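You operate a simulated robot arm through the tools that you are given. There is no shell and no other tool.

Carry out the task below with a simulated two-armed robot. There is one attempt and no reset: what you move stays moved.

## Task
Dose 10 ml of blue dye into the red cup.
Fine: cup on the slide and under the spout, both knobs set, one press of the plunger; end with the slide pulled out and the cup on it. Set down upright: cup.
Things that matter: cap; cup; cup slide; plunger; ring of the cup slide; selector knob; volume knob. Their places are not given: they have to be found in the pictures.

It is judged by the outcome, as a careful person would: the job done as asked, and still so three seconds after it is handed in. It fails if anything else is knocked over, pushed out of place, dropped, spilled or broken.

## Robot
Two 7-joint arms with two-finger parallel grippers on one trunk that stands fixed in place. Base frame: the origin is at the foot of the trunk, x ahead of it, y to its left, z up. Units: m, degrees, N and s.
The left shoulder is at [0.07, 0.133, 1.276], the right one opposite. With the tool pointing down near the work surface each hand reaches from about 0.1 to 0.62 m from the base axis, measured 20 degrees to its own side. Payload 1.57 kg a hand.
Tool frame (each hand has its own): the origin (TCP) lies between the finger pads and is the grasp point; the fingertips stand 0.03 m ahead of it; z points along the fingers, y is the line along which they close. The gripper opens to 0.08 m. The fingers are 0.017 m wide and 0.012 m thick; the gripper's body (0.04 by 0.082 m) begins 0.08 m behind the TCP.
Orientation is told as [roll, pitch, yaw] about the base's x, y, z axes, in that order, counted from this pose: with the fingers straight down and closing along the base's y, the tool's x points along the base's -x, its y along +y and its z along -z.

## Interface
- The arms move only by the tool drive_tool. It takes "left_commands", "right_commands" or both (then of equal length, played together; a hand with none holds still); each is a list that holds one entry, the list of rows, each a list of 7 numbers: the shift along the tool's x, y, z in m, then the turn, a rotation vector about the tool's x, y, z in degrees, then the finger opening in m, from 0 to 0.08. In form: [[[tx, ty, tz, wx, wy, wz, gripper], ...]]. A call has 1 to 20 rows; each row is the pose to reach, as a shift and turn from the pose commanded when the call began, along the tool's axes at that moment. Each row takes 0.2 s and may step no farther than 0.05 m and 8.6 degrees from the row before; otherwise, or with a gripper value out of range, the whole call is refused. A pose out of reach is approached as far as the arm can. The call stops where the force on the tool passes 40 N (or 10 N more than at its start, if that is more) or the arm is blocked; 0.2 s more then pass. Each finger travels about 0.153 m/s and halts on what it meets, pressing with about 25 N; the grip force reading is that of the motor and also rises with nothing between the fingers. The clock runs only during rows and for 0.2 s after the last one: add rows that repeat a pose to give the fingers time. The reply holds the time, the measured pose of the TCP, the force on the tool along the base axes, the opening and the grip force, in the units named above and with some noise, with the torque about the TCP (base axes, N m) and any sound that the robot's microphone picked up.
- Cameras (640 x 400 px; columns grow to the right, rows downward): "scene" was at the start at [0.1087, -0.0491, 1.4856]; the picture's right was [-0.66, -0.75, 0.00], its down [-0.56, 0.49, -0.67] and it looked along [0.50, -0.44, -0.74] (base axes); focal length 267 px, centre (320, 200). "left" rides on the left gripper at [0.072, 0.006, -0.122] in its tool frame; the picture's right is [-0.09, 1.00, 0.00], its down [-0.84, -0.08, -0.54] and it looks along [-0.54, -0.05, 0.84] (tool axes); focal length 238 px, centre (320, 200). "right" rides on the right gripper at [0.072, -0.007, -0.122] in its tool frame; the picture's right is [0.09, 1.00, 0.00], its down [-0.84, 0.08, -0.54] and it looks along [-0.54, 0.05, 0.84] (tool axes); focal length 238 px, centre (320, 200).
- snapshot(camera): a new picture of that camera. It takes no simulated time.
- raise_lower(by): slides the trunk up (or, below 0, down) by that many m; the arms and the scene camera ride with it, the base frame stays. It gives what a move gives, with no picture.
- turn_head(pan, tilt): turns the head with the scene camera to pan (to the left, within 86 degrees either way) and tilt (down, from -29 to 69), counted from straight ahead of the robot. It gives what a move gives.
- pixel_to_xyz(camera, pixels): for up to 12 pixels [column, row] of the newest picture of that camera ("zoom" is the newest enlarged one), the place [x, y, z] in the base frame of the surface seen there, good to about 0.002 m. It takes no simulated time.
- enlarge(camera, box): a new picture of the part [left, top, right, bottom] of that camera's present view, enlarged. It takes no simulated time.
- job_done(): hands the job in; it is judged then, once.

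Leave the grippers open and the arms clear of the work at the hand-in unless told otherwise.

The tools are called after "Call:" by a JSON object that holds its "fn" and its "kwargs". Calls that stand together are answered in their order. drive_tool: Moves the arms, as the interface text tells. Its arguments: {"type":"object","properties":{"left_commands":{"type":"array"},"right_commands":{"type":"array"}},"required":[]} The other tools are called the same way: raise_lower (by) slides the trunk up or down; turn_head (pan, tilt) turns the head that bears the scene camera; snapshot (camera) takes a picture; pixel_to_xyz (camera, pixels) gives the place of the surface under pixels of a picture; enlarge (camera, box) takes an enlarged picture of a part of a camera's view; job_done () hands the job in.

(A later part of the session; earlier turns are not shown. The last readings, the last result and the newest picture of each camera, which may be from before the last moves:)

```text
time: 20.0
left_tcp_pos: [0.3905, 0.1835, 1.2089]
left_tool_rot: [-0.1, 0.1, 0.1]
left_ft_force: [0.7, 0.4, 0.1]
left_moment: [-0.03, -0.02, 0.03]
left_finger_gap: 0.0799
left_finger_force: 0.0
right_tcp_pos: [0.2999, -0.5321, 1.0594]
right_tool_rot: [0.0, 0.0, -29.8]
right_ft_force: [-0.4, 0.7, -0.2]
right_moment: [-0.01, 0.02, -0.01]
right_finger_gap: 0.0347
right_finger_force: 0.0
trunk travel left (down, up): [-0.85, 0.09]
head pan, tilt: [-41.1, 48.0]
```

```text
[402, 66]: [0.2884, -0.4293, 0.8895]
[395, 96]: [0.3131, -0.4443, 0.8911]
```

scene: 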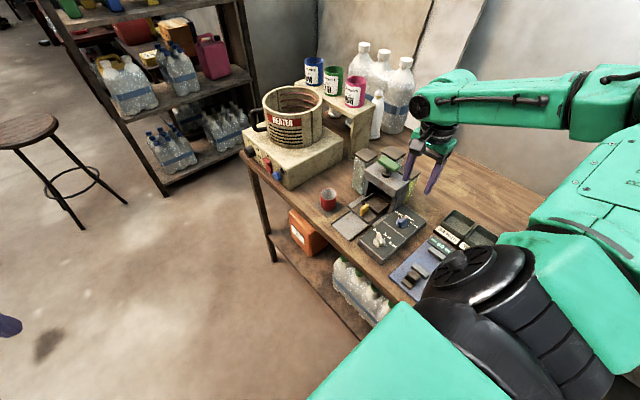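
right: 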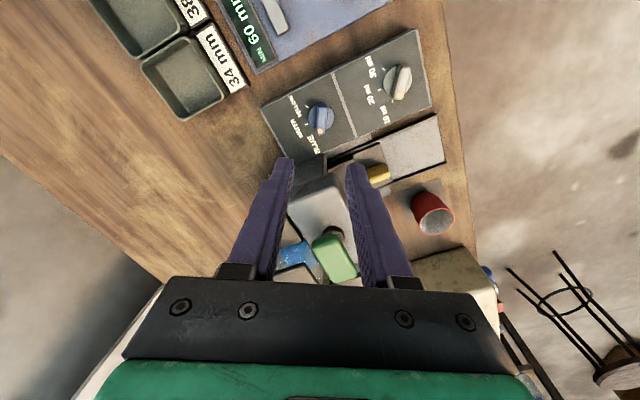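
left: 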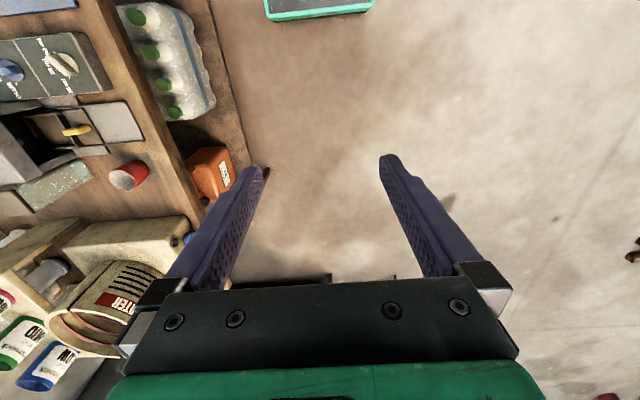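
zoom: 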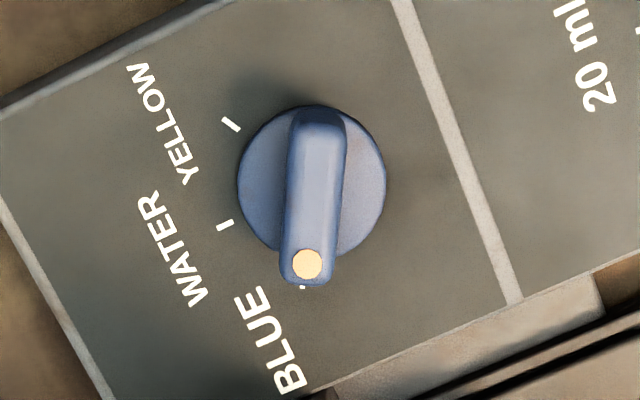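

Both knobs are set at BLUE and 10 ml. Next I'll move above the yellow slide handle (0.408,-0.484) at yaw -90, going first +y and slightly up to stay clear of the plunger.

Call:
{"fn": "drive_tool", "kwargs": {"right_commands": [[[0.015, 0.026, -0.03, 0, 0, 8.4, 0.05], [0.03, 0.052, -0.03, 0, 0, 16.8, 0.05], [0.01, 0.063, -0.03, 0, 0, 25.2, 0.05], [-0.01, 0.074, -0.03, 0, 0, 33.6, 0.05], [-0.03, 0.082, -0.03, 0, 0, 42, 0.05], [-0.05, 0.09, -0.03, 0, 0, 50.4, 0.05], [-0.07, 0.0953, -0.03, 0, 0, 58.8, 0.05], [-0.07, 0.0953, -0.03, 0, 0, 60, 0.05]]]}}

Call:
{"fn": "snapshot", "kwargs": {"camera": "right"}}

```text
time: 21.8
left_tcp_pos: [0.3902, 0.183, 1.2087]
left_tool_rot: [0.0, 0.0, 0.1]
left_ft_force: [0.3, 0.3, 0.1]
left_moment: [0.0, -0.01, -0.02]
left_finger_gap: 0.0799
left_finger_force: 0.0
right_tcp_pos: [0.411, -0.4837, 1.0903]
right_tool_rot: [0.0, 0.0, -89.9]
right_ft_force: [-0.4, -0.1, -0.1]
right_moment: [0.02, -0.01, -0.01]
right_finger_gap: 0.0499
right_finger_force: 0.0
trunk travel left (down, up): [-0.85, 0.09]
head pan, tilt: [-41.1, 48.0]
```

```text
taken
```

right: 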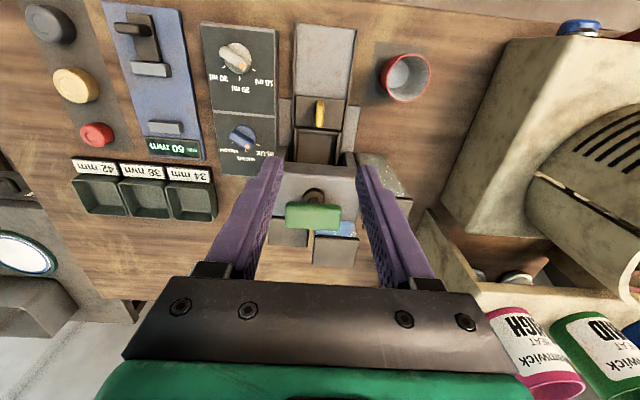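

Call:
{"fn": "enlarge", "kwargs": {"camera": "right", "box": [280, 80, 370, 170]}}

Call:
{"fn": "pixel_to_xyz", "kwargs": {"camera": "right", "pixels": [[319, 104], [320, 124], [320, 115], [320, 150], [342, 145], [298, 150], [405, 58], [380, 75], [427, 75], [405, 98], [407, 75]]}}

```text
4.44 times, centred on (325, 125) of right
```

zoom: 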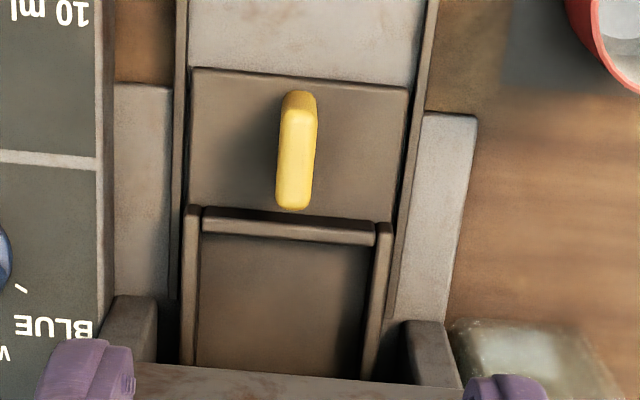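

```text
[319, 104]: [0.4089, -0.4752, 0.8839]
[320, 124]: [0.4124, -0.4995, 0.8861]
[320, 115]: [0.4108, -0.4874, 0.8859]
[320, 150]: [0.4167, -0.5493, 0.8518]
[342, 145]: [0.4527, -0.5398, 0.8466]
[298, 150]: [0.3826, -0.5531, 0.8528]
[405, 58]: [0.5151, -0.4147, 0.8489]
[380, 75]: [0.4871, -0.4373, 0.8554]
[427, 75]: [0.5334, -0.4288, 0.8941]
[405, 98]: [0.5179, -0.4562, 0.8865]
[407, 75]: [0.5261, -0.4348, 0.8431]
```

Yellow handle: x≈0.4085, y -0.475…-0.4995, top 0.886. I'll descend over it to TCP z≈0.89 with the fingers at 0.05.

Call:
{"fn": "drive_tool", "kwargs": {"right_commands": [[[0, -0.0025, 0.04, 0, 0, 0, 0.05], [0, -0.0025, 0.08, 0, 0, 0, 0.05], [0, -0.0025, 0.12, 0, 0, 0, 0.05], [0, -0.0025, 0.15, 0, 0, 0, 0.05], [0, -0.0025, 0.17, 0, 0, 0, 0.05], [0, -0.0025, 0.17, 0, 0, 0, 0.05]]]}}

Call:
{"fn": "enlarge", "kwargs": {"camera": "scene", "box": [320, 130, 440, 240]}}

Call:
{"fn": "snapshot", "kwargs": {"camera": "right"}}

```text
time: 23.2
left_tcp_pos: [0.3898, 0.1827, 1.2086]
left_tool_rot: [-0.1, 0.0, 0.1]
left_ft_force: [-0.3, 0.3, -0.1]
left_moment: [-0.01, -0.02, -0.03]
left_finger_gap: 0.08
left_finger_force: 0.0
right_tcp_pos: [0.4098, -0.4831, 0.9181]
right_tool_rot: [0.1, 0.0, -89.9]
right_ft_force: [0.0, -0.3, 0.0]
right_moment: [-0.02, -0.01, -0.02]
right_finger_gap: 0.0502
right_finger_force: 0.0
trunk travel left (down, up): [-0.85, 0.09]
head pan, tilt: [-41.1, 48.0]
```

```text
3.64 times, centred on (380, 185) of scene
```

zoom: 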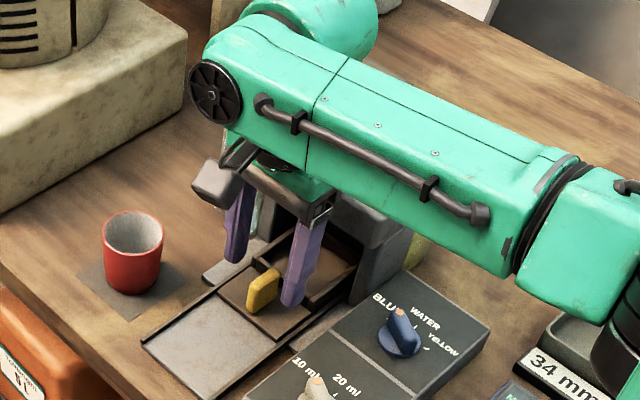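

```text
taken
```

right: 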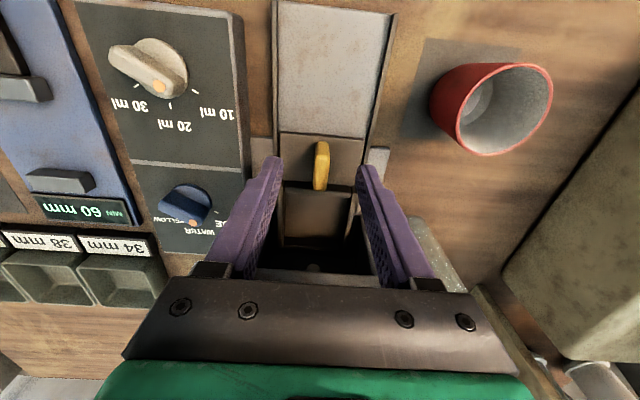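

The forearm crosses over the dispenser, so I'll check its height before going lower.

Call:
{"fn": "pixel_to_xyz", "kwargs": {"camera": "zoom", "pixels": [[320, 165], [400, 215], [480, 250], [360, 80], [440, 130], [520, 180], [330, 215], [560, 270], [380, 212], [230, 60]]}}

```text
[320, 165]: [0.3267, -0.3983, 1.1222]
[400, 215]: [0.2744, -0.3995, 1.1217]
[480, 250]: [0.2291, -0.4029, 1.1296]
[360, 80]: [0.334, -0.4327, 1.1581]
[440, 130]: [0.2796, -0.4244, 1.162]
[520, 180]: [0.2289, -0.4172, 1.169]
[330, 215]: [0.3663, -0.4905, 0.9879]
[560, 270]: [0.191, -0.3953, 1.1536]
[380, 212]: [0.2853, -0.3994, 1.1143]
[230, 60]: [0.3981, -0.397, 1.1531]
```

The forearm is at z≈1.12 and over y≈-0.4…-0.49, so it is clear of the plunger. I'll descend the last 2.8 cm and grip the handle.

Call:
{"fn": "drive_tool", "kwargs": {"right_commands": [[[0, -0.001, 0.015, 0, 0, 0, 0.05], [0, -0.001, 0.028, 0, 0, 0, 0.05], [0, -0.001, 0.028, 0, 0, 0, 0.02], [0, -0.001, 0.028, 0, 0, 0, 0.0], [0, -0.001, 0.028, 0, 0, 0, 0.0]]]}}

Call:
{"fn": "snapshot", "kwargs": {"camera": "right"}}

```text
time: 24.4
left_tcp_pos: [0.3913, 0.1833, 1.2078]
left_tool_rot: [0.0, 0.1, 0.2]
left_ft_force: [0.1, 0.3, -0.6]
left_moment: [0.02, -0.01, 0.02]
left_finger_gap: 0.0799
left_finger_force: 0.0
right_tcp_pos: [0.4098, -0.4832, 0.8921]
right_tool_rot: [0.0, 0.0, -89.9]
right_ft_force: [9.7, -0.3, 5.0]
right_moment: [0.91, 0.07, -0.19]
right_finger_gap: 0.0108
right_finger_force: 28.6
trunk travel left (down, up): [-0.85, 0.09]
head pan, tilt: [-41.1, 48.0]
```

```text
taken
```

right: 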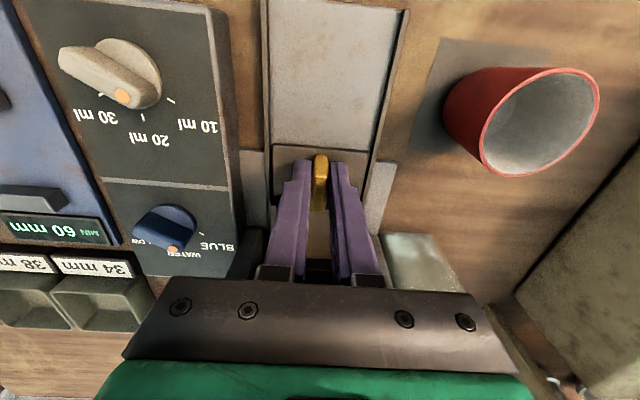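

Gripped (gap 0.0108), with about 10 N sideways, so I'll shift 1.5 mm toward +x to relieve it. Then I'll pull the slide out toward +y (tool +x).

Call:
{"fn": "drive_tool", "kwargs": {"right_commands": [[[0, 0.0015, 0, 0, 0, 0, 0], [0.01, 0.0015, 0, 0, 0, 0, 0], [0.02, 0.0015, 0, 0, 0, 0, 0], [0.03, 0.0015, 0, 0, 0, 0, 0], [0.04, 0.0015, 0, 0, 0, 0, 0], [0.05, 0.0015, 0, 0, 0, 0, 0], [0.06, 0.0015, 0, 0, 0, 0, 0], [0.07, 0.0015, 0, 0, 0, 0, 0]]]}}

Call:
{"fn": "snapshot", "kwargs": {"camera": "right"}}

Call:
{"fn": "enlarge", "kwargs": {"camera": "scene", "box": [320, 150, 440, 250]}}

```text
time: 26.2
left_tcp_pos: [0.3916, 0.1845, 1.2081]
left_tool_rot: [-0.1, -0.1, 0.0]
left_ft_force: [-0.3, 0.1, -0.3]
left_moment: [-0.01, 0.02, -0.02]
left_finger_gap: 0.08
left_finger_force: 0.0
right_tcp_pos: [0.4101, -0.4133, 0.8905]
right_tool_rot: [0.0, -0.1, -89.9]
right_ft_force: [9.8, 0.5, 9.5]
right_moment: [0.08, -0.21, -0.17]
right_finger_gap: 0.0109
right_finger_force: 28.5
trunk travel left (down, up): [-0.85, 0.09]
head pan, tilt: [-41.1, 48.0]
```

```text
taken
```

right: 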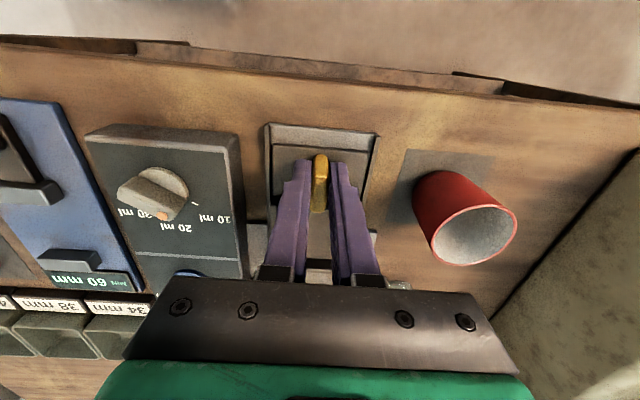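

```text
4.00 times, centred on (380, 200) of scene
```

zoom: 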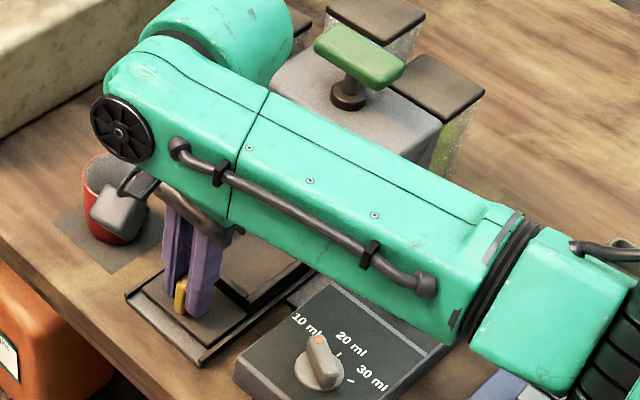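

The slide moved 7 cm, with about 1 cm of track left. I'll continue in small steps and watch for a stop.

Call:
{"fn": "drive_tool", "kwargs": {"right_commands": [[[0.003, 0, 0, 0, 0, 0, 0], [0.006, 0, 0, 0, 0, 0, 0], [0.008, 0, 0, 0, 0, 0, 0], [0.01, 0, 0, 0, 0, 0, 0], [0.01, 0, 0, 0, 0, 0, 0]]]}}

Call:
{"fn": "enlarge", "kwargs": {"camera": "right", "box": [220, 100, 420, 300]}}

```text
time: 27.4
left_tcp_pos: [0.392, 0.1837, 1.208]
left_tool_rot: [0.0, 0.0, 0.0]
left_ft_force: [-0.1, 0.4, 0.6]
left_moment: [0.01, 0.01, -0.03]
left_finger_gap: 0.0803
left_finger_force: 0.2
right_tcp_pos: [0.4097, -0.4035, 0.8909]
right_tool_rot: [0.0, 0.0, -89.9]
right_ft_force: [13.7, 1.0, 12.8]
right_moment: [0.39, -0.22, -0.13]
right_finger_gap: 0.0109
right_finger_force: 28.6
trunk travel left (down, up): [-0.85, 0.09]
head pan, tilt: [-41.1, 48.0]
```

```text
2.00 times, centred on (320, 200) of right
```

zoom: 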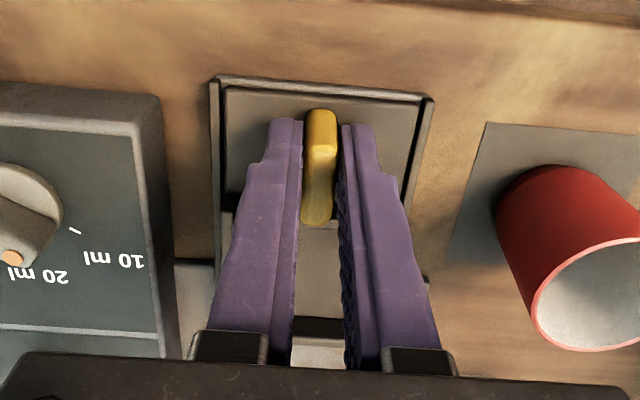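

Only a couple of mm seem to remain; I'll try 4 mm more and see whether it stops.

Call:
{"fn": "drive_tool", "kwargs": {"right_commands": [[[0.001, 0.001, 0, 0, 0, 0, 0], [0.002, 0.002, -0.001, 0, 0, 0, 0], [0.003, 0.002, -0.001, 0, 0, 0, 0], [0.004, 0.002, -0.001, 0, 0, 0, 0]]]}}

Call:
{"fn": "enlarge", "kwargs": {"camera": "right", "box": [220, 100, 420, 300]}}

```text
time: 28.4
left_tcp_pos: [0.3904, 0.1832, 1.2086]
left_tool_rot: [-0.1, 0.0, 0.0]
left_ft_force: [-0.4, -0.7, 0.6]
left_moment: [-0.02, -0.02, 0.01]
left_finger_gap: 0.0801
left_finger_force: 0.0
right_tcp_pos: [0.4097, -0.3982, 0.8909]
right_tool_rot: [-0.2, 0.0, -90.0]
right_ft_force: [3.8, 0.4, 2.8]
right_moment: [-0.94, -0.61, -0.32]
right_finger_gap: 0.0109
right_finger_force: 28.4
trunk travel left (down, up): [-0.85, 0.09]
head pan, tilt: [-41.1, 48.0]
```

```text
2.00 times, centred on (320, 200) of right
```

zoom: 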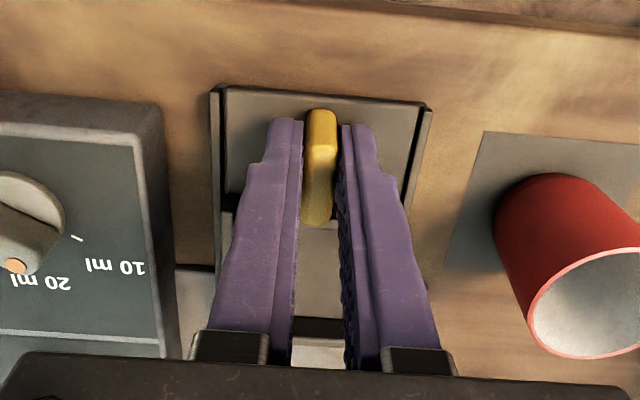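

The slide's front edge is now flush with the rail ends, so I'll stop here. I'll release, lift, and look at the seat and cup.

Call:
{"fn": "drive_tool", "kwargs": {"right_commands": [[[0, 0, 0, 0, 0, 0, 0.02], [0, 0, 0, 0, 0, 0, 0.05], [0, 0, -0.04, 0, 0, 0, 0.05], [0, 0, -0.08, 0, 0, 0, 0.06], [0, 0, -0.12, 0, 0, 0, 0.08], [0, 0, -0.16, 0, 0, 0, 0.08], [0, 0, -0.2, 0, 0, 0, 0.08]]]}}

Call:
{"fn": "snapshot", "kwargs": {"camera": "right"}}

Call:
{"fn": "snapshot", "kwargs": {"camera": "scene"}}

```text
time: 30.0
left_tcp_pos: [0.3891, 0.1833, 1.2086]
left_tool_rot: [0.0, 0.0, -0.1]
left_ft_force: [0.0, -0.3, 0.0]
left_moment: [-0.06, -0.02, 0.02]
left_finger_gap: 0.08
left_finger_force: 0.1
right_tcp_pos: [0.4097, -0.401, 1.0932]
right_tool_rot: [0.0, 0.0, -89.9]
right_ft_force: [-0.3, 0.5, -0.5]
right_moment: [0.0, 0.01, 0.03]
right_finger_gap: 0.0799
right_finger_force: 0.0
trunk travel left (down, up): [-0.85, 0.09]
head pan, tilt: [-41.1, 48.0]
```

```text
taken
```

right: 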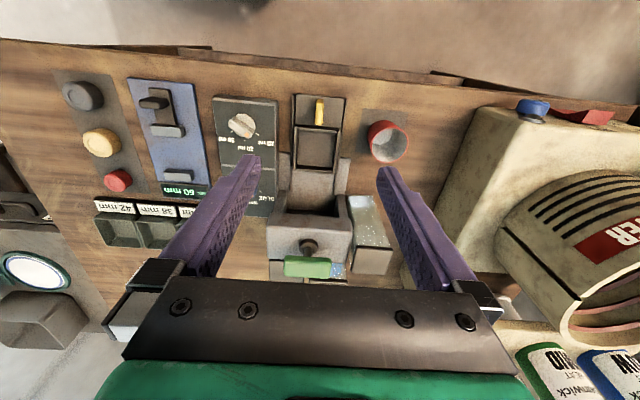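

```text
taken
```

scene: 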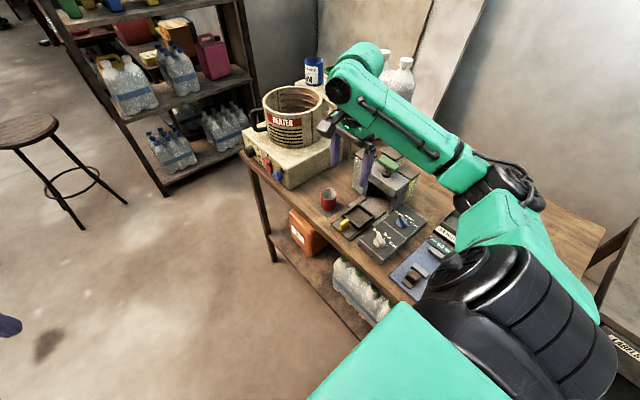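

Now I'll zoom in on the seat and cup from both cameras.

Call:
{"fn": "enlarge", "kwargs": {"camera": "right", "box": [280, 85, 420, 205]}}

Call:
{"fn": "enlarge", "kwargs": {"camera": "scene", "box": [310, 175, 400, 250]}}

```text
3.33 times, centred on (350, 145) of right
```

zoom: 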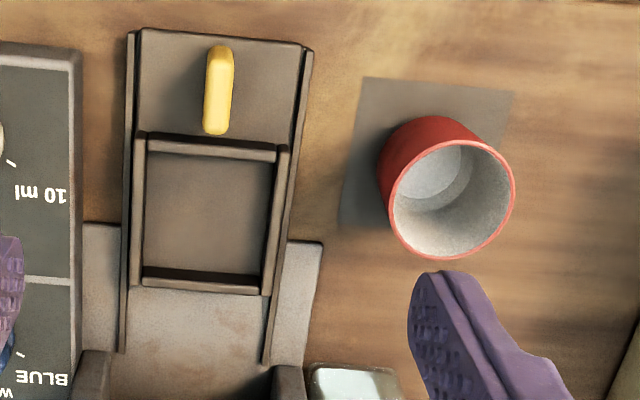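

```text
5.33 times, centred on (355, 212) of scene
```

zoom: 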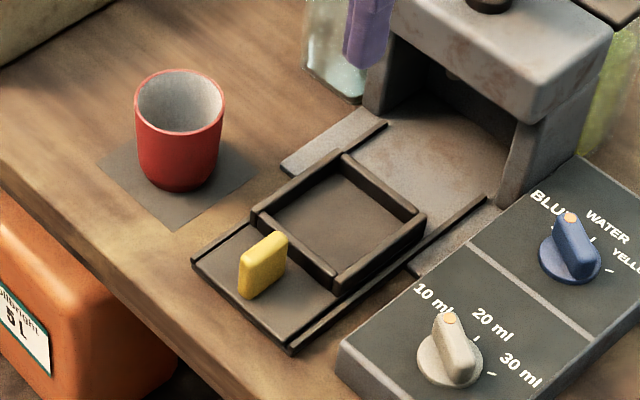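

The newest zoom is the scene view, so I'll read the seat frame corners, floor and spout there.

Call:
{"fn": "pixel_to_xyz", "kwargs": {"camera": "zoom", "pixels": [[257, 210], [337, 287], [420, 212], [344, 156], [275, 220], [330, 268], [345, 170], [405, 212], [336, 215], [334, 250], [290, 190], [462, 75]]}}

Call:
{"fn": "enlarge", "kwargs": {"camera": "right", "box": [290, 110, 350, 180]}}

```text
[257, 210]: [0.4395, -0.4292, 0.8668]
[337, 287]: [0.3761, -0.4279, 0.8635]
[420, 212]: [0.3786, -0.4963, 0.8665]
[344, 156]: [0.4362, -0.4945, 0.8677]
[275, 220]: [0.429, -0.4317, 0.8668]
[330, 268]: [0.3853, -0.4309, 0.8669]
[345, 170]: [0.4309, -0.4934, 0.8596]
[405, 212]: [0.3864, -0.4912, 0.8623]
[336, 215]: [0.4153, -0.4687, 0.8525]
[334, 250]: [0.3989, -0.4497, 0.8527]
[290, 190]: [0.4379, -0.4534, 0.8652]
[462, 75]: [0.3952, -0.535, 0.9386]
```

```text
5.71 times, centred on (320, 145) of right
```

zoom: 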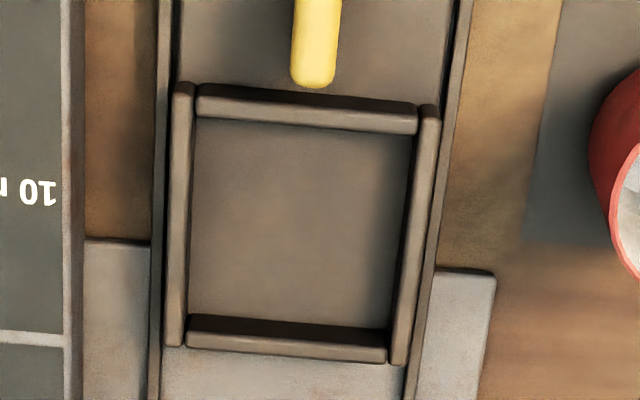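

Call:
{"fn": "pixel_to_xyz", "kwargs": {"camera": "zoom", "pixels": [[180, 200], [421, 230], [305, 100], [285, 350], [188, 200], [411, 230], [172, 200], [430, 230], [305, 115], [305, 88], [285, 358], [285, 340]]}}

```text
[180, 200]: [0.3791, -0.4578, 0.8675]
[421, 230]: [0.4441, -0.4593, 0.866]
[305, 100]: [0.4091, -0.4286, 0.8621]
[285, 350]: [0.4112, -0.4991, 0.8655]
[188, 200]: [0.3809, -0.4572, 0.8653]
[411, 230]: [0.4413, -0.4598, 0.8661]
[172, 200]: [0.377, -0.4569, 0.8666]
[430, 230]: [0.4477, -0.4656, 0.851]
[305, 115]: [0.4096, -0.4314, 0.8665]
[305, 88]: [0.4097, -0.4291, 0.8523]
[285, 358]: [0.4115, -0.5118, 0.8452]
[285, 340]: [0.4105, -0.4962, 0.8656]
```

Seat centre is about (0.410,-0.4635), with walls to z 0.867, floor 0.852, and interior ≈0.056. Now I'll measure the cup closely.

Call:
{"fn": "enlarge", "kwargs": {"camera": "right", "box": [355, 105, 425, 175]}}

```text
5.71 times, centred on (390, 140) of right
```

zoom: 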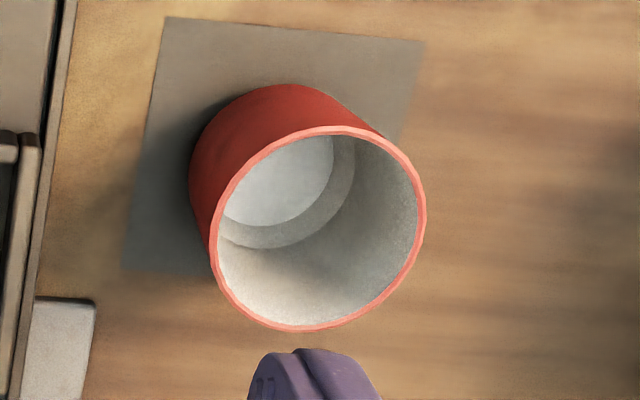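

Call:
{"fn": "pixel_to_xyz", "kwargs": {"camera": "zoom", "pixels": [[213, 240], [423, 220], [330, 129], [300, 328], [235, 175], [405, 280], [275, 180], [195, 160], [270, 88], [165, 17], [423, 42], [125, 268]]}}

Call:
{"fn": "enlarge", "kwargs": {"camera": "scene", "box": [310, 175, 350, 220]}}

```text
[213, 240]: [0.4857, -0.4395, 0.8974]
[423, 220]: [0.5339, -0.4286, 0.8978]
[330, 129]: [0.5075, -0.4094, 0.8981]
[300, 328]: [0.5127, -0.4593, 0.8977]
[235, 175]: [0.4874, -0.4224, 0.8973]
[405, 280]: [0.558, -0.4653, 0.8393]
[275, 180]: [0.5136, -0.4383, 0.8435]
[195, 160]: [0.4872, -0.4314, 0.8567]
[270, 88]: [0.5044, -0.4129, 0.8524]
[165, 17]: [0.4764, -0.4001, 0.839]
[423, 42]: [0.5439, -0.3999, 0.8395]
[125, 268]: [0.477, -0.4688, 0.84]
```

```text
8.89 times, centred on (330, 198) of scene
```

zoom: 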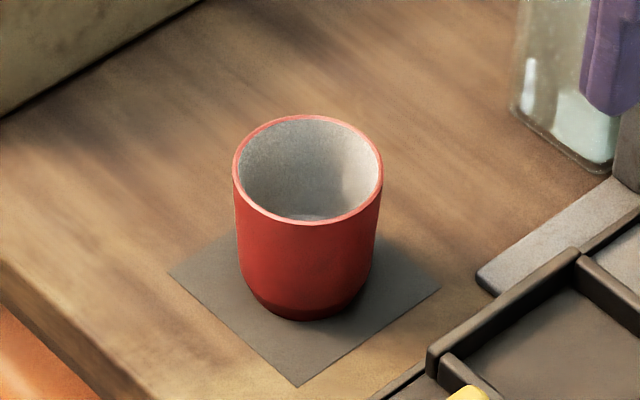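

Cup rim centre ≈(0.5098,-0.4344), diameter 0.049, base z 0.84. I'll move above it at yaw -90, fingers 0.08, and descend partway.

Call:
{"fn": "drive_tool", "kwargs": {"right_commands": [[[-0.01, 0.03, 0, 0, 0, 0, 0.08], [-0.02, 0.06, 0, 0, 0, 0, 0.08], [-0.0335, 0.0998, 0, 0, 0, 0, 0.08], [-0.0335, 0.0998, 0.04, 0, 0, 0, 0.08], [-0.0335, 0.0998, 0.08, 0, 0, 0, 0.08], [-0.0335, 0.0998, 0.12, 0, 0, 0, 0.08], [-0.0335, 0.0998, 0.14, 0, 0, 0, 0.08], [-0.0335, 0.0998, 0.14, 0, 0, 0, 0.08]]]}}

Call:
{"fn": "snapshot", "kwargs": {"camera": "right"}}

Call:
{"fn": "snapshot", "kwargs": {"camera": "scene"}}

```text
time: 31.8
left_tcp_pos: [0.3903, 0.1822, 1.209]
left_tool_rot: [0.1, 0.0, 0.0]
left_ft_force: [0.9, -0.1, 0.3]
left_moment: [-0.02, 0.01, 0.04]
left_finger_gap: 0.08
left_finger_force: 0.0
right_tcp_pos: [0.5092, -0.4324, 0.9505]
right_tool_rot: [0.0, 0.0, -89.9]
right_ft_force: [0.4, 0.1, 0.4]
right_moment: [0.0, -0.01, 0.01]
right_finger_gap: 0.0799
right_finger_force: 0.1
trunk travel left (down, up): [-0.85, 0.09]
head pan, tilt: [-41.1, 48.0]
```

```text
taken
```

right: 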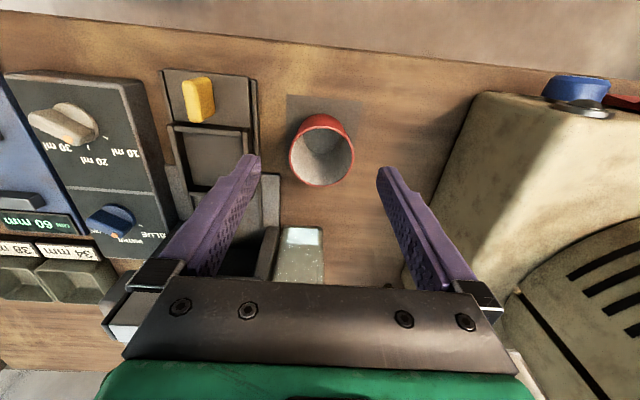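

```text
taken
```

scene: 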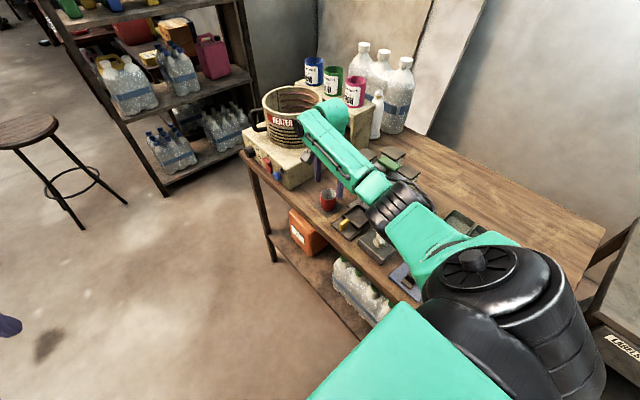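

Call:
{"fn": "pixel_to_xyz", "kwargs": {"camera": "right", "pixels": [[322, 184], [322, 129], [290, 155], [353, 152]]}}

Call:
{"fn": "enlarge", "kwargs": {"camera": "right", "box": [280, 100, 360, 200]}}

```text
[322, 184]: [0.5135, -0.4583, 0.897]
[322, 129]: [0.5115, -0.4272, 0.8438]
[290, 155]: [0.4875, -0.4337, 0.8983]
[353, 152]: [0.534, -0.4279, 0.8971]
```

```text
4.00 times, centred on (320, 150) of right
```

zoom: 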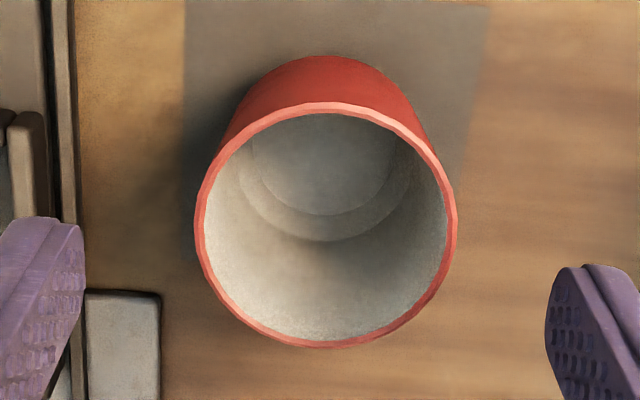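

The cup centre is about (0.5105,-0.4345), so I'll make a 1–2 mm correction, descend to z≈0.892 and close gently.

Call:
{"fn": "drive_tool", "kwargs": {"right_commands": [[[-0.002, 0.001, 0.02, 0, 0, 0, 0.08], [-0.002, 0.001, 0.04, 0, 0, 0, 0.08], [-0.002, 0.001, 0.0585, 0, 0, 0, 0.08], [-0.002, 0.001, 0.0585, 0, 0, 0, 0.07], [-0.002, 0.001, 0.0585, 0, 0, 0, 0.06], [-0.002, 0.001, 0.0585, 0, 0, 0, 0.05], [-0.002, 0.001, 0.0585, 0, 0, 0, 0.044], [-0.002, 0.001, 0.0585, 0, 0, 0, 0.04]]]}}

Call:
{"fn": "snapshot", "kwargs": {"camera": "right"}}

```text
time: 33.6
left_tcp_pos: [0.3907, 0.1832, 1.2091]
left_tool_rot: [0.0, 0.0, 0.0]
left_ft_force: [-0.4, -0.2, 0.2]
left_moment: [-0.01, -0.02, -0.02]
left_finger_gap: 0.08
left_finger_force: 0.1
right_tcp_pos: [0.5108, -0.435, 0.894]
right_tool_rot: [0.1, -0.1, -89.9]
right_ft_force: [-0.4, 0.0, -0.6]
right_moment: [-0.01, 0.01, 0.0]
right_finger_gap: 0.0489
right_finger_force: 25.0
trunk travel left (down, up): [-0.85, 0.09]
head pan, tilt: [-41.1, 48.0]
```

```text
taken
```

right: 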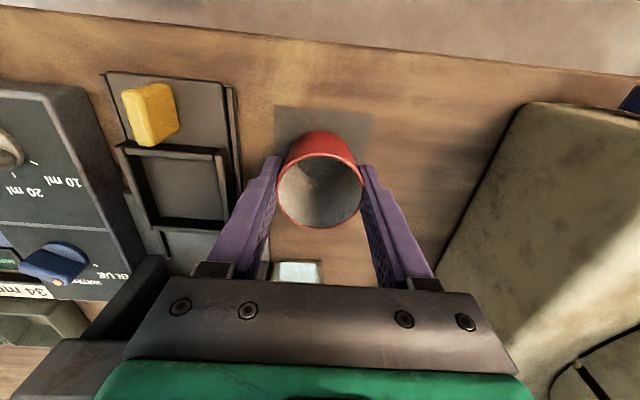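

The cup is held (gap 0.0489, TCP (0.5108,-0.435,0.894)). I'll lift 6 cm, move over the seat at (0.410,-0.4635), and pause above it to check alignment.

Call:
{"fn": "drive_tool", "kwargs": {"right_commands": [[[0, 0, -0.01, 0, 0, 0, 0.04], [0, 0, -0.03, 0, 0, 0, 0.04], [0, 0, -0.06, 0, 0, 0, 0.04], [-0.005, -0.02, -0.06, 0, 0, 0, 0.04], [-0.011, -0.04, -0.06, 0, 0, 0, 0.04], [-0.017, -0.06, -0.06, 0, 0, 0, 0.04], [-0.023, -0.08, -0.06, 0, 0, 0, 0.04], [-0.0285, -0.1008, -0.06, 0, 0, 0, 0.04], [-0.0285, -0.1008, -0.06, 0, 0, 0, 0.04]]]}}

Call:
{"fn": "snapshot", "kwargs": {"camera": "right"}}

Call:
{"fn": "enlarge", "kwargs": {"camera": "scene", "box": [310, 160, 410, 250]}}

```text
time: 35.6
left_tcp_pos: [0.3897, 0.1834, 1.2079]
left_tool_rot: [0.0, 0.0, -0.1]
left_ft_force: [0.0, -0.9, -1.1]
left_moment: [0.01, -0.01, 0.04]
left_finger_gap: 0.08
left_finger_force: 0.1
right_tcp_pos: [0.4115, -0.4644, 0.9532]
right_tool_rot: [0.1, 0.0, -90.0]
right_ft_force: [0.0, 0.1, -0.4]
right_moment: [-0.01, 0.02, 0.02]
right_finger_gap: 0.0487
right_finger_force: 24.7
trunk travel left (down, up): [-0.85, 0.09]
head pan, tilt: [-41.1, 48.0]
```

```text
taken
```

right: 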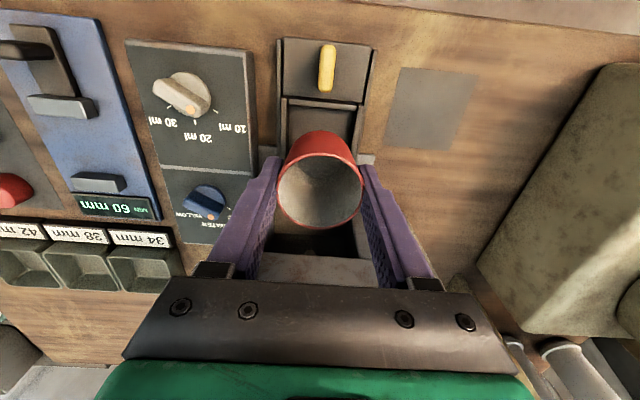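

```text
4.44 times, centred on (360, 205) of scene
```

zoom: 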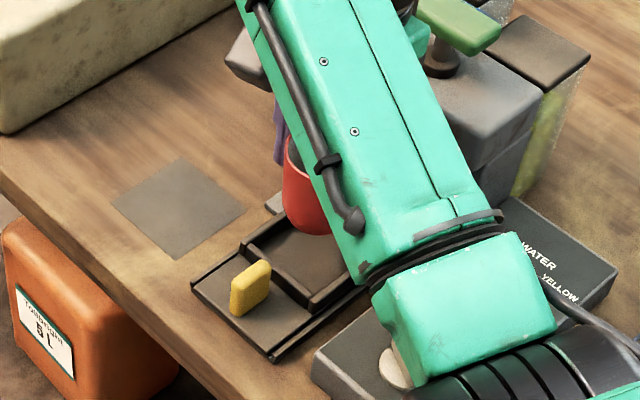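

I'll check alignment numerically (seat walls and handle in the right view) and the forearm's height over the knobs.

Call:
{"fn": "pixel_to_xyz", "kwargs": {"camera": "right", "pixels": [[328, 48], [322, 102], [284, 110], [357, 115], [320, 227], [279, 190], [361, 188], [320, 120]]}}

Call:
{"fn": "pixel_to_xyz", "kwargs": {"camera": "zoom", "pixels": [[350, 220], [365, 275], [385, 310], [405, 375], [480, 300], [440, 385], [396, 370]]}}

Call:
{"fn": "enlarge", "kwargs": {"camera": "right", "box": [260, 30, 390, 150]}}

```text
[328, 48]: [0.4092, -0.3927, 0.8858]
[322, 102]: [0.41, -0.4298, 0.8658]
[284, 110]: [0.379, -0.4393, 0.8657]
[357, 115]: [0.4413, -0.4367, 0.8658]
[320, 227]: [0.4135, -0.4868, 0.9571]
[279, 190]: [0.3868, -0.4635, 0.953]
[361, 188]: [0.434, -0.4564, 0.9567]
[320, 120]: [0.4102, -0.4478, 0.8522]
```

```text
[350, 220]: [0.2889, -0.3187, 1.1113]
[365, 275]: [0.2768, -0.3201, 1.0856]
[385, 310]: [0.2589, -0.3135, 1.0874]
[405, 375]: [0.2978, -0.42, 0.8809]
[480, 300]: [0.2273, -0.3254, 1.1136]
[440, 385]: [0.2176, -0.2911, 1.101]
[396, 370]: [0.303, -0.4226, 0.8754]
```

```text
3.33 times, centred on (325, 90) of right
```

zoom: 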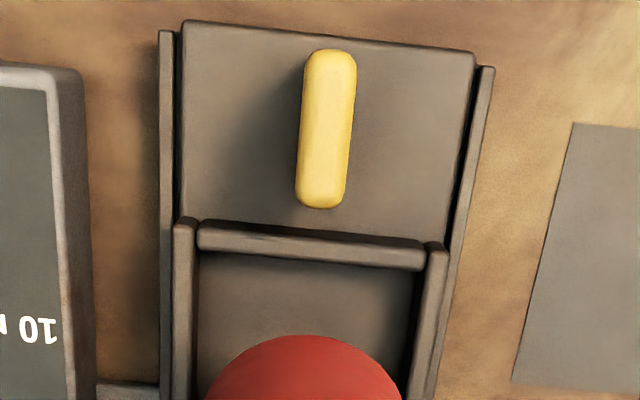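

Seat centre x 0.4102 and cup x 0.4104 agree, and the forearm is clear. I'll descend 4.4 cm, slowly at the end.

Call:
{"fn": "drive_tool", "kwargs": {"right_commands": [[[0, -0.0005, 0.015, 0, 0, 0, 0.04], [0, -0.0005, 0.03, 0, 0, 0, 0.04], [0, -0.0005, 0.036, 0, 0, 0, 0.04], [0, -0.0005, 0.04, 0, 0, 0, 0.04], [0, -0.0005, 0.044, 0, 0, 0, 0.04], [0, -0.0005, 0.044, 0, 0, 0, 0.04]]]}}

Call:
{"fn": "snapshot", "kwargs": {"camera": "right"}}

Call:
{"fn": "enlarge", "kwargs": {"camera": "scene", "box": [330, 180, 390, 240]}}

```text
time: 37.0
left_tcp_pos: [0.3895, 0.1831, 1.2075]
left_tool_rot: [0.1, 0.0, 0.0]
left_ft_force: [0.3, -0.4, 0.3]
left_moment: [0.01, 0.01, -0.03]
left_finger_gap: 0.0801
left_finger_force: 0.0
right_tcp_pos: [0.4101, -0.4645, 0.909]
right_tool_rot: [0.1, 0.1, -89.9]
right_ft_force: [-0.1, 0.8, -1.4]
right_moment: [-0.01, 0.0, 0.03]
right_finger_gap: 0.0487
right_finger_force: 25.1
trunk travel left (down, up): [-0.85, 0.09]
head pan, tilt: [-41.1, 48.0]
```

```text
taken
```

right: 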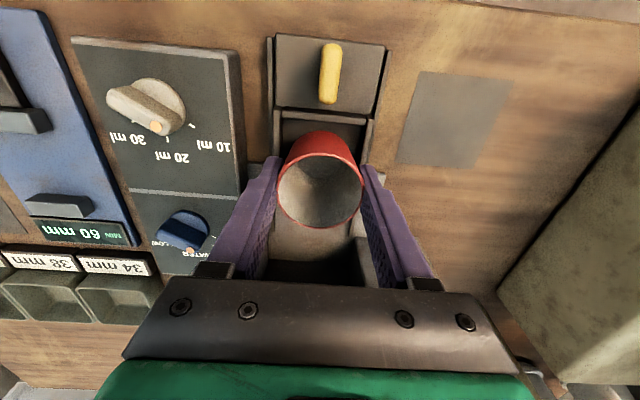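

```text
6.67 times, centred on (360, 210) of scene
```

zoom: 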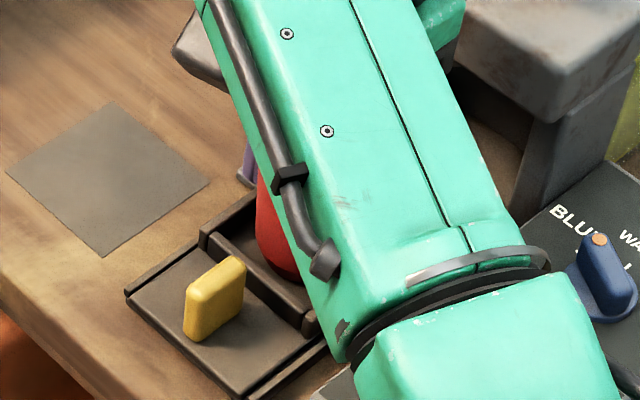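

There's no contact yet, and the cup is inside the frame. I'll lower 1 mm at a time until it touches.

Call:
{"fn": "drive_tool", "kwargs": {"right_commands": [[[0, 0, 0.001, 0, 0, 0, 0.04], [0, 0, 0.002, 0, 0, 0, 0.04], [0, 0, 0.002, 0, 0, 0, 0.04]]]}}

Call:
{"fn": "enlarge", "kwargs": {"camera": "scene", "box": [345, 195, 375, 225]}}

```text
time: 37.8
left_tcp_pos: [0.3903, 0.1825, 1.2087]
left_tool_rot: [-0.1, -0.1, 0.0]
left_ft_force: [0.3, -0.3, 0.7]
left_moment: [-0.01, 0.03, 0.0]
left_finger_gap: 0.0798
left_finger_force: 0.1
right_tcp_pos: [0.4098, -0.4647, 0.9063]
right_tool_rot: [0.0, 0.0, -89.9]
right_ft_force: [0.8, -0.6, -0.6]
right_moment: [-0.01, 0.0, -0.05]
right_finger_gap: 0.0486
right_finger_force: 24.7
trunk travel left (down, up): [-0.85, 0.09]
head pan, tilt: [-41.1, 48.0]
```

```text
13.33 times, centred on (360, 210) of scene
```

zoom: 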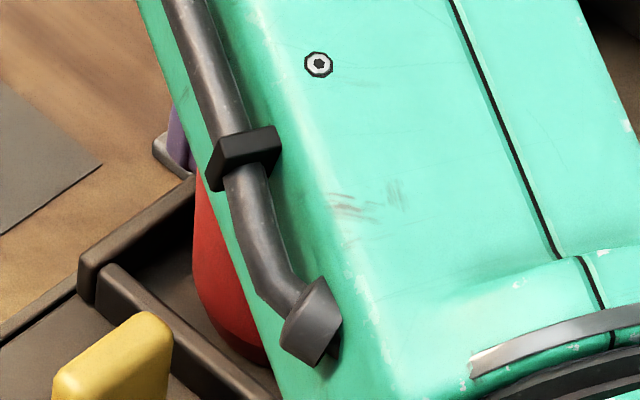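

Still no contact force, so I'll lower up to 3 mm more in small steps.

Call:
{"fn": "drive_tool", "kwargs": {"right_commands": [[[0, 0, 0.001, 0, 0, 0, 0.04], [0, 0, 0.0015, 0, 0, 0, 0.04], [0, 0, 0.0015, 0, 0, 0, 0.04]]]}}

```text
time: 38.6
left_tcp_pos: [0.39, 0.1833, 1.2082]
left_tool_rot: [0.0, 0.0, 0.0]
left_ft_force: [-1.3, -0.3, 0.5]
left_moment: [0.01, 0.02, 0.01]
left_finger_gap: 0.0798
left_finger_force: 0.2
right_tcp_pos: [0.4104, -0.4642, 0.9063]
right_tool_rot: [0.1, 0.0, -89.9]
right_ft_force: [-0.4, 0.3, 3.9]
right_moment: [-0.03, 0.03, 0.0]
right_finger_gap: 0.0486
right_finger_force: 24.6
trunk travel left (down, up): [-0.85, 0.09]
head pan, tilt: [-41.1, 48.0]
```

Contact is felt (3.9 N up), so the cup stands on the seat floor. I'll open slowly to 0.066 and lift away.

Call:
{"fn": "drive_tool", "kwargs": {"right_commands": [[[0, 0, 0, 0, 0, 0, 0.05], [0, 0, 0, 0, 0, 0, 0.058], [0, 0, 0, 0, 0, 0, 0.066], [0, 0, 0, 0, 0, 0, 0.066], [0, 0, -0.02, 0, 0, 0, 0.066], [0, 0, -0.05, 0, 0, 0, 0.066], [0, 0, -0.09, 0, 0, 0, 0.066], [0, 0, -0.13, 0, 0, 0, 0.066], [0, 0, -0.17, 0, 0, 0, 0.066]]]}}

Call:
{"fn": "snapshot", "kwargs": {"camera": "right"}}

Call:
{"fn": "enlarge", "kwargs": {"camera": "scene", "box": [310, 160, 410, 250]}}

```text
time: 40.6
left_tcp_pos: [0.389, 0.182, 1.2072]
left_tool_rot: [0.0, -0.1, 0.0]
left_ft_force: [0.8, -0.4, -0.1]
left_moment: [-0.04, -0.01, -0.04]
left_finger_gap: 0.08
left_finger_force: 0.1
right_tcp_pos: [0.4099, -0.4645, 1.0769]
right_tool_rot: [-0.1, 0.1, -89.8]
right_ft_force: [0.1, 0.0, 0.2]
right_moment: [0.0, -0.05, 0.03]
right_finger_gap: 0.0658
right_finger_force: 0.0
trunk travel left (down, up): [-0.85, 0.09]
head pan, tilt: [-41.1, 48.0]
```

```text
taken
```

right: 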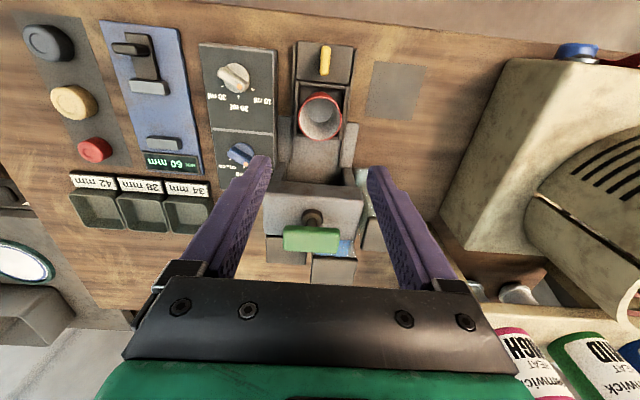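

```text
4.44 times, centred on (360, 205) of scene
```

zoom: 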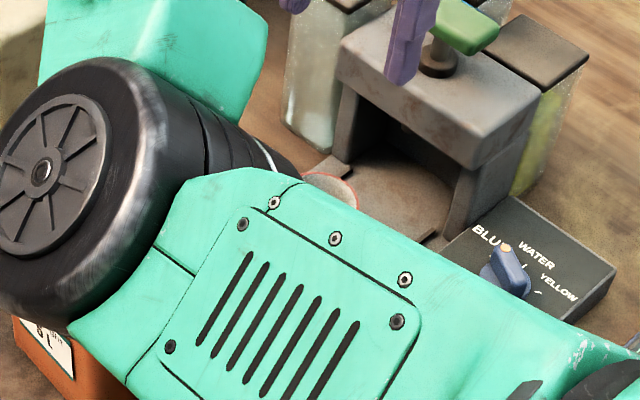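

The cup stands in the seat. I'll zoom from above to confirm, then go to the handle.

Call:
{"fn": "enlarge", "kwargs": {"camera": "right", "box": [280, 30, 370, 150]}}

Call:
{"fn": "pixel_to_xyz", "kwargs": {"camera": "right", "pixels": [[326, 48], [325, 72], [325, 60], [320, 94], [320, 138], [299, 116], [342, 116]]}}

```text
3.33 times, centred on (325, 90) of right
```

zoom: 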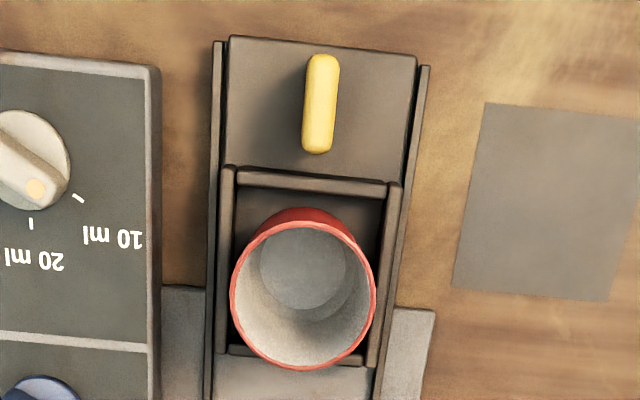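

```text
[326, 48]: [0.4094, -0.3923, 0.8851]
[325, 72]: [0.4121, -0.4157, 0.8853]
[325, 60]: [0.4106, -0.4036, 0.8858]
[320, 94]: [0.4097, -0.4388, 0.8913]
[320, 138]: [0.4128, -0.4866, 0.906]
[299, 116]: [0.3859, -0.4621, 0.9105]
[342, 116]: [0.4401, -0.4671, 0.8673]
```

The cup sits upright in the frame (rim z≈0.909). The handle is now at y -0.392…-0.416. I'll move over it, descend and grip.

Call:
{"fn": "drive_tool", "kwargs": {"right_commands": [[[0.03, 0, 0, 0, 0, 0, 0.05], [0.0615, 0, 0, 0, 0, 0, 0.05], [0.0615, 0, 0.04, 0, 0, 0, 0.05], [0.0615, 0, 0.08, 0, 0, 0, 0.05], [0.0615, 0, 0.12, 0, 0, 0, 0.05], [0.0615, 0, 0.15, 0, 0, 0, 0.05], [0.0615, 0, 0.15, 0, 0, 0, 0.05]]]}}

Call:
{"fn": "snapshot", "kwargs": {"camera": "right"}}

Call:
{"fn": "snapshot", "kwargs": {"camera": "scene"}}

```text
time: 42.2
left_tcp_pos: [0.3905, 0.1841, 1.2085]
left_tool_rot: [0.0, 0.0, 0.1]
left_ft_force: [0.6, 0.0, 0.3]
left_moment: [0.04, 0.03, 0.0]
left_finger_gap: 0.0797
left_finger_force: 0.1
right_tcp_pos: [0.4114, -0.4023, 0.926]
right_tool_rot: [0.0, 0.0, -89.8]
right_ft_force: [0.3, 1.2, -0.1]
right_moment: [-0.01, 0.01, 0.01]
right_finger_gap: 0.0502
right_finger_force: 0.1
trunk travel left (down, up): [-0.85, 0.09]
head pan, tilt: [-41.1, 48.0]
```

```text
taken
```

right: 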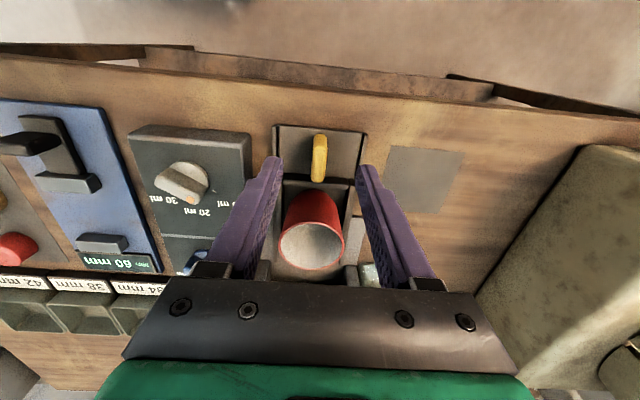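

```text
taken
```

scene: 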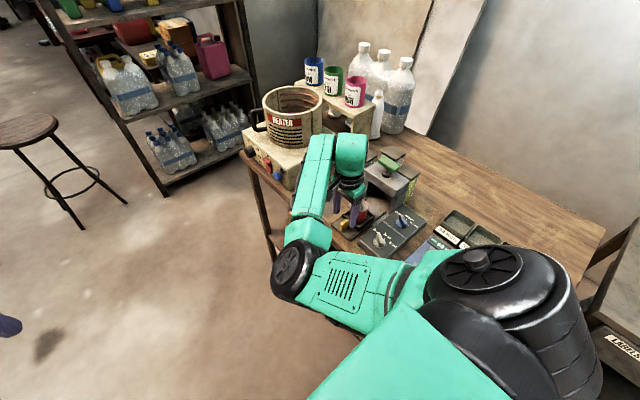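

The elbow has swung out in front of the table, so I'll check its height relative to the table edge.

Call:
{"fn": "pixel_to_xyz", "kwargs": {"camera": "scene", "pixels": [[300, 270], [280, 285], [300, 230], [320, 160], [340, 290], [300, 295], [310, 245], [287, 240]]}}

```text
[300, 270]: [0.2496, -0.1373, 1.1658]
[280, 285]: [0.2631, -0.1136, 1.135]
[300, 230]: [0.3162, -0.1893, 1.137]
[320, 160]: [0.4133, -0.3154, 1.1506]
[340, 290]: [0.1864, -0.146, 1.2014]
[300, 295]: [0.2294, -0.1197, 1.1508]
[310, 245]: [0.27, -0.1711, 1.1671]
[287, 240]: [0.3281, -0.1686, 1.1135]
```

The elbow is at z≈1.1, well clear. I'll descend 3.4 cm and grip the handle.

Call:
{"fn": "drive_tool", "kwargs": {"right_commands": [[[-0.0005, -0.001, 0.015, 0, 0, 0, 0.05], [-0.0005, -0.001, 0.034, 0, 0, 0, 0.05], [-0.0005, -0.001, 0.034, 0, 0, 0, 0.02], [-0.0005, -0.001, 0.034, 0, 0, 0, 0.0], [-0.0005, -0.001, 0.034, 0, 0, 0, 0.0]]]}}

Call:
{"fn": "snapshot", "kwargs": {"camera": "right"}}

```text
time: 43.4
left_tcp_pos: [0.3915, 0.1832, 1.2087]
left_tool_rot: [-0.1, 0.1, 0.0]
left_ft_force: [-0.1, 0.1, -0.1]
left_moment: [0.0, -0.02, -0.01]
left_finger_gap: 0.0801
left_finger_force: 0.1
right_tcp_pos: [0.4101, -0.4028, 0.8907]
right_tool_rot: [0.0, -0.1, -89.8]
right_ft_force: [4.6, 0.4, 2.4]
right_moment: [0.26, -0.15, -0.16]
right_finger_gap: 0.0108
right_finger_force: 28.1
trunk travel left (down, up): [-0.85, 0.09]
head pan, tilt: [-41.1, 48.0]
```

```text
taken
```

right: 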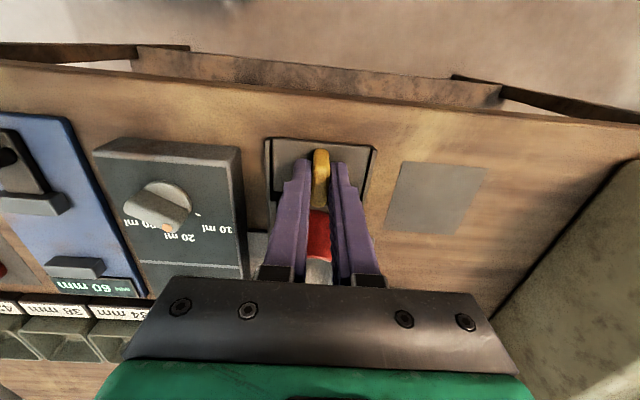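

Gripped. I'll push the slide in slowly toward -y (tool -x), 8 cm in 5 mm steps.

Call:
{"fn": "drive_tool", "kwargs": {"right_commands": [[[-0.003, 0.0005, 0, 0, 0, 0, 0], [-0.008, 0.0005, 0, 0, 0, 0, 0], [-0.013, 0.0005, 0, 0, 0, 0, 0], [-0.018, 0.0005, 0, 0, 0, 0, 0], [-0.023, 0.0005, 0, 0, 0, 0, 0], [-0.028, 0.0005, 0, 0, 0, 0, 0], [-0.033, 0.0005, 0, 0, 0, 0, 0], [-0.038, 0.0005, 0, 0, 0, 0, 0], [-0.043, 0.0005, 0, 0, 0, 0, 0], [-0.048, 0.0005, 0, 0, 0, 0, 0], [-0.053, 0.0005, 0, 0, 0, 0, 0], [-0.058, 0.0005, 0, 0, 0, 0, 0], [-0.063, 0.0005, 0, 0, 0, 0, 0], [-0.068, 0.0005, 0, 0, 0, 0, 0], [-0.073, 0.0005, 0, 0, 0, 0, 0], [-0.077, 0.0005, 0, 0, 0, 0, 0], [-0.08, 0.0005, 0, 0, 0, 0, 0]]]}}

Call:
{"fn": "snapshot", "kwargs": {"camera": "right"}}

Call:
{"fn": "enlarge", "kwargs": {"camera": "scene", "box": [320, 140, 430, 250]}}

```text
time: 47.0
left_tcp_pos: [0.3895, 0.1834, 1.2092]
left_tool_rot: [0.0, 0.1, 0.0]
left_ft_force: [0.3, 1.2, -0.2]
left_moment: [-0.01, -0.01, -0.01]
left_finger_gap: 0.0799
left_finger_force: 0.1
right_tcp_pos: [0.4104, -0.483, 0.892]
right_tool_rot: [0.0, 0.0, -90.0]
right_ft_force: [1.5, -0.1, 5.8]
right_moment: [0.7, 0.14, -0.16]
right_finger_gap: 0.0108
right_finger_force: 28.2
trunk travel left (down, up): [-0.85, 0.09]
head pan, tilt: [-41.1, 48.0]
```

```text
taken
```

right: 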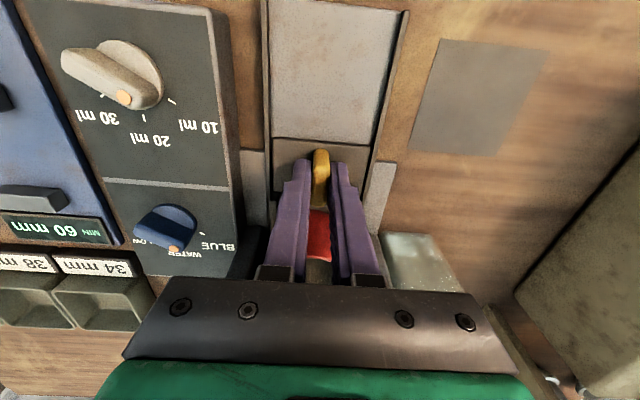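

```text
3.64 times, centred on (375, 195) of scene
```

zoom: 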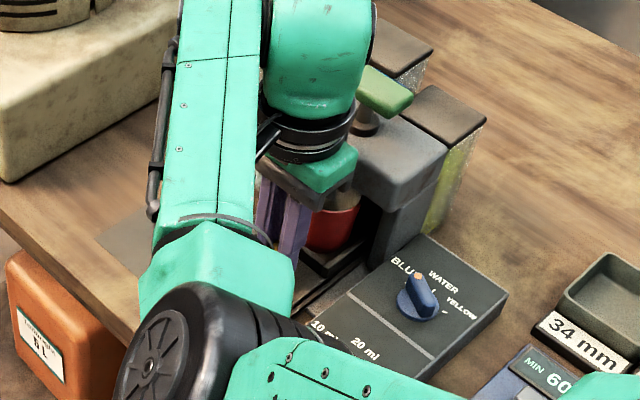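

The slide is nearly where it began. Before the last millimetres I'll check the wrist's clearance to the plunger cap.

Call:
{"fn": "pixel_to_xyz", "kwargs": {"camera": "zoom", "pixels": [[355, 150], [345, 130], [355, 100], [365, 70], [372, 40], [362, 85], [385, 95], [335, 175]]}}

```text
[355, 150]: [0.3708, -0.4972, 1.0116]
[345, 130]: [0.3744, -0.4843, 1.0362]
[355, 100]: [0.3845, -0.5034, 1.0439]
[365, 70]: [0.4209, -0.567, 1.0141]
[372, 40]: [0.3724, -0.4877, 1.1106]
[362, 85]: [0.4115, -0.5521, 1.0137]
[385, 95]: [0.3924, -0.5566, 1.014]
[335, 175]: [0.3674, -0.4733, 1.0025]
```

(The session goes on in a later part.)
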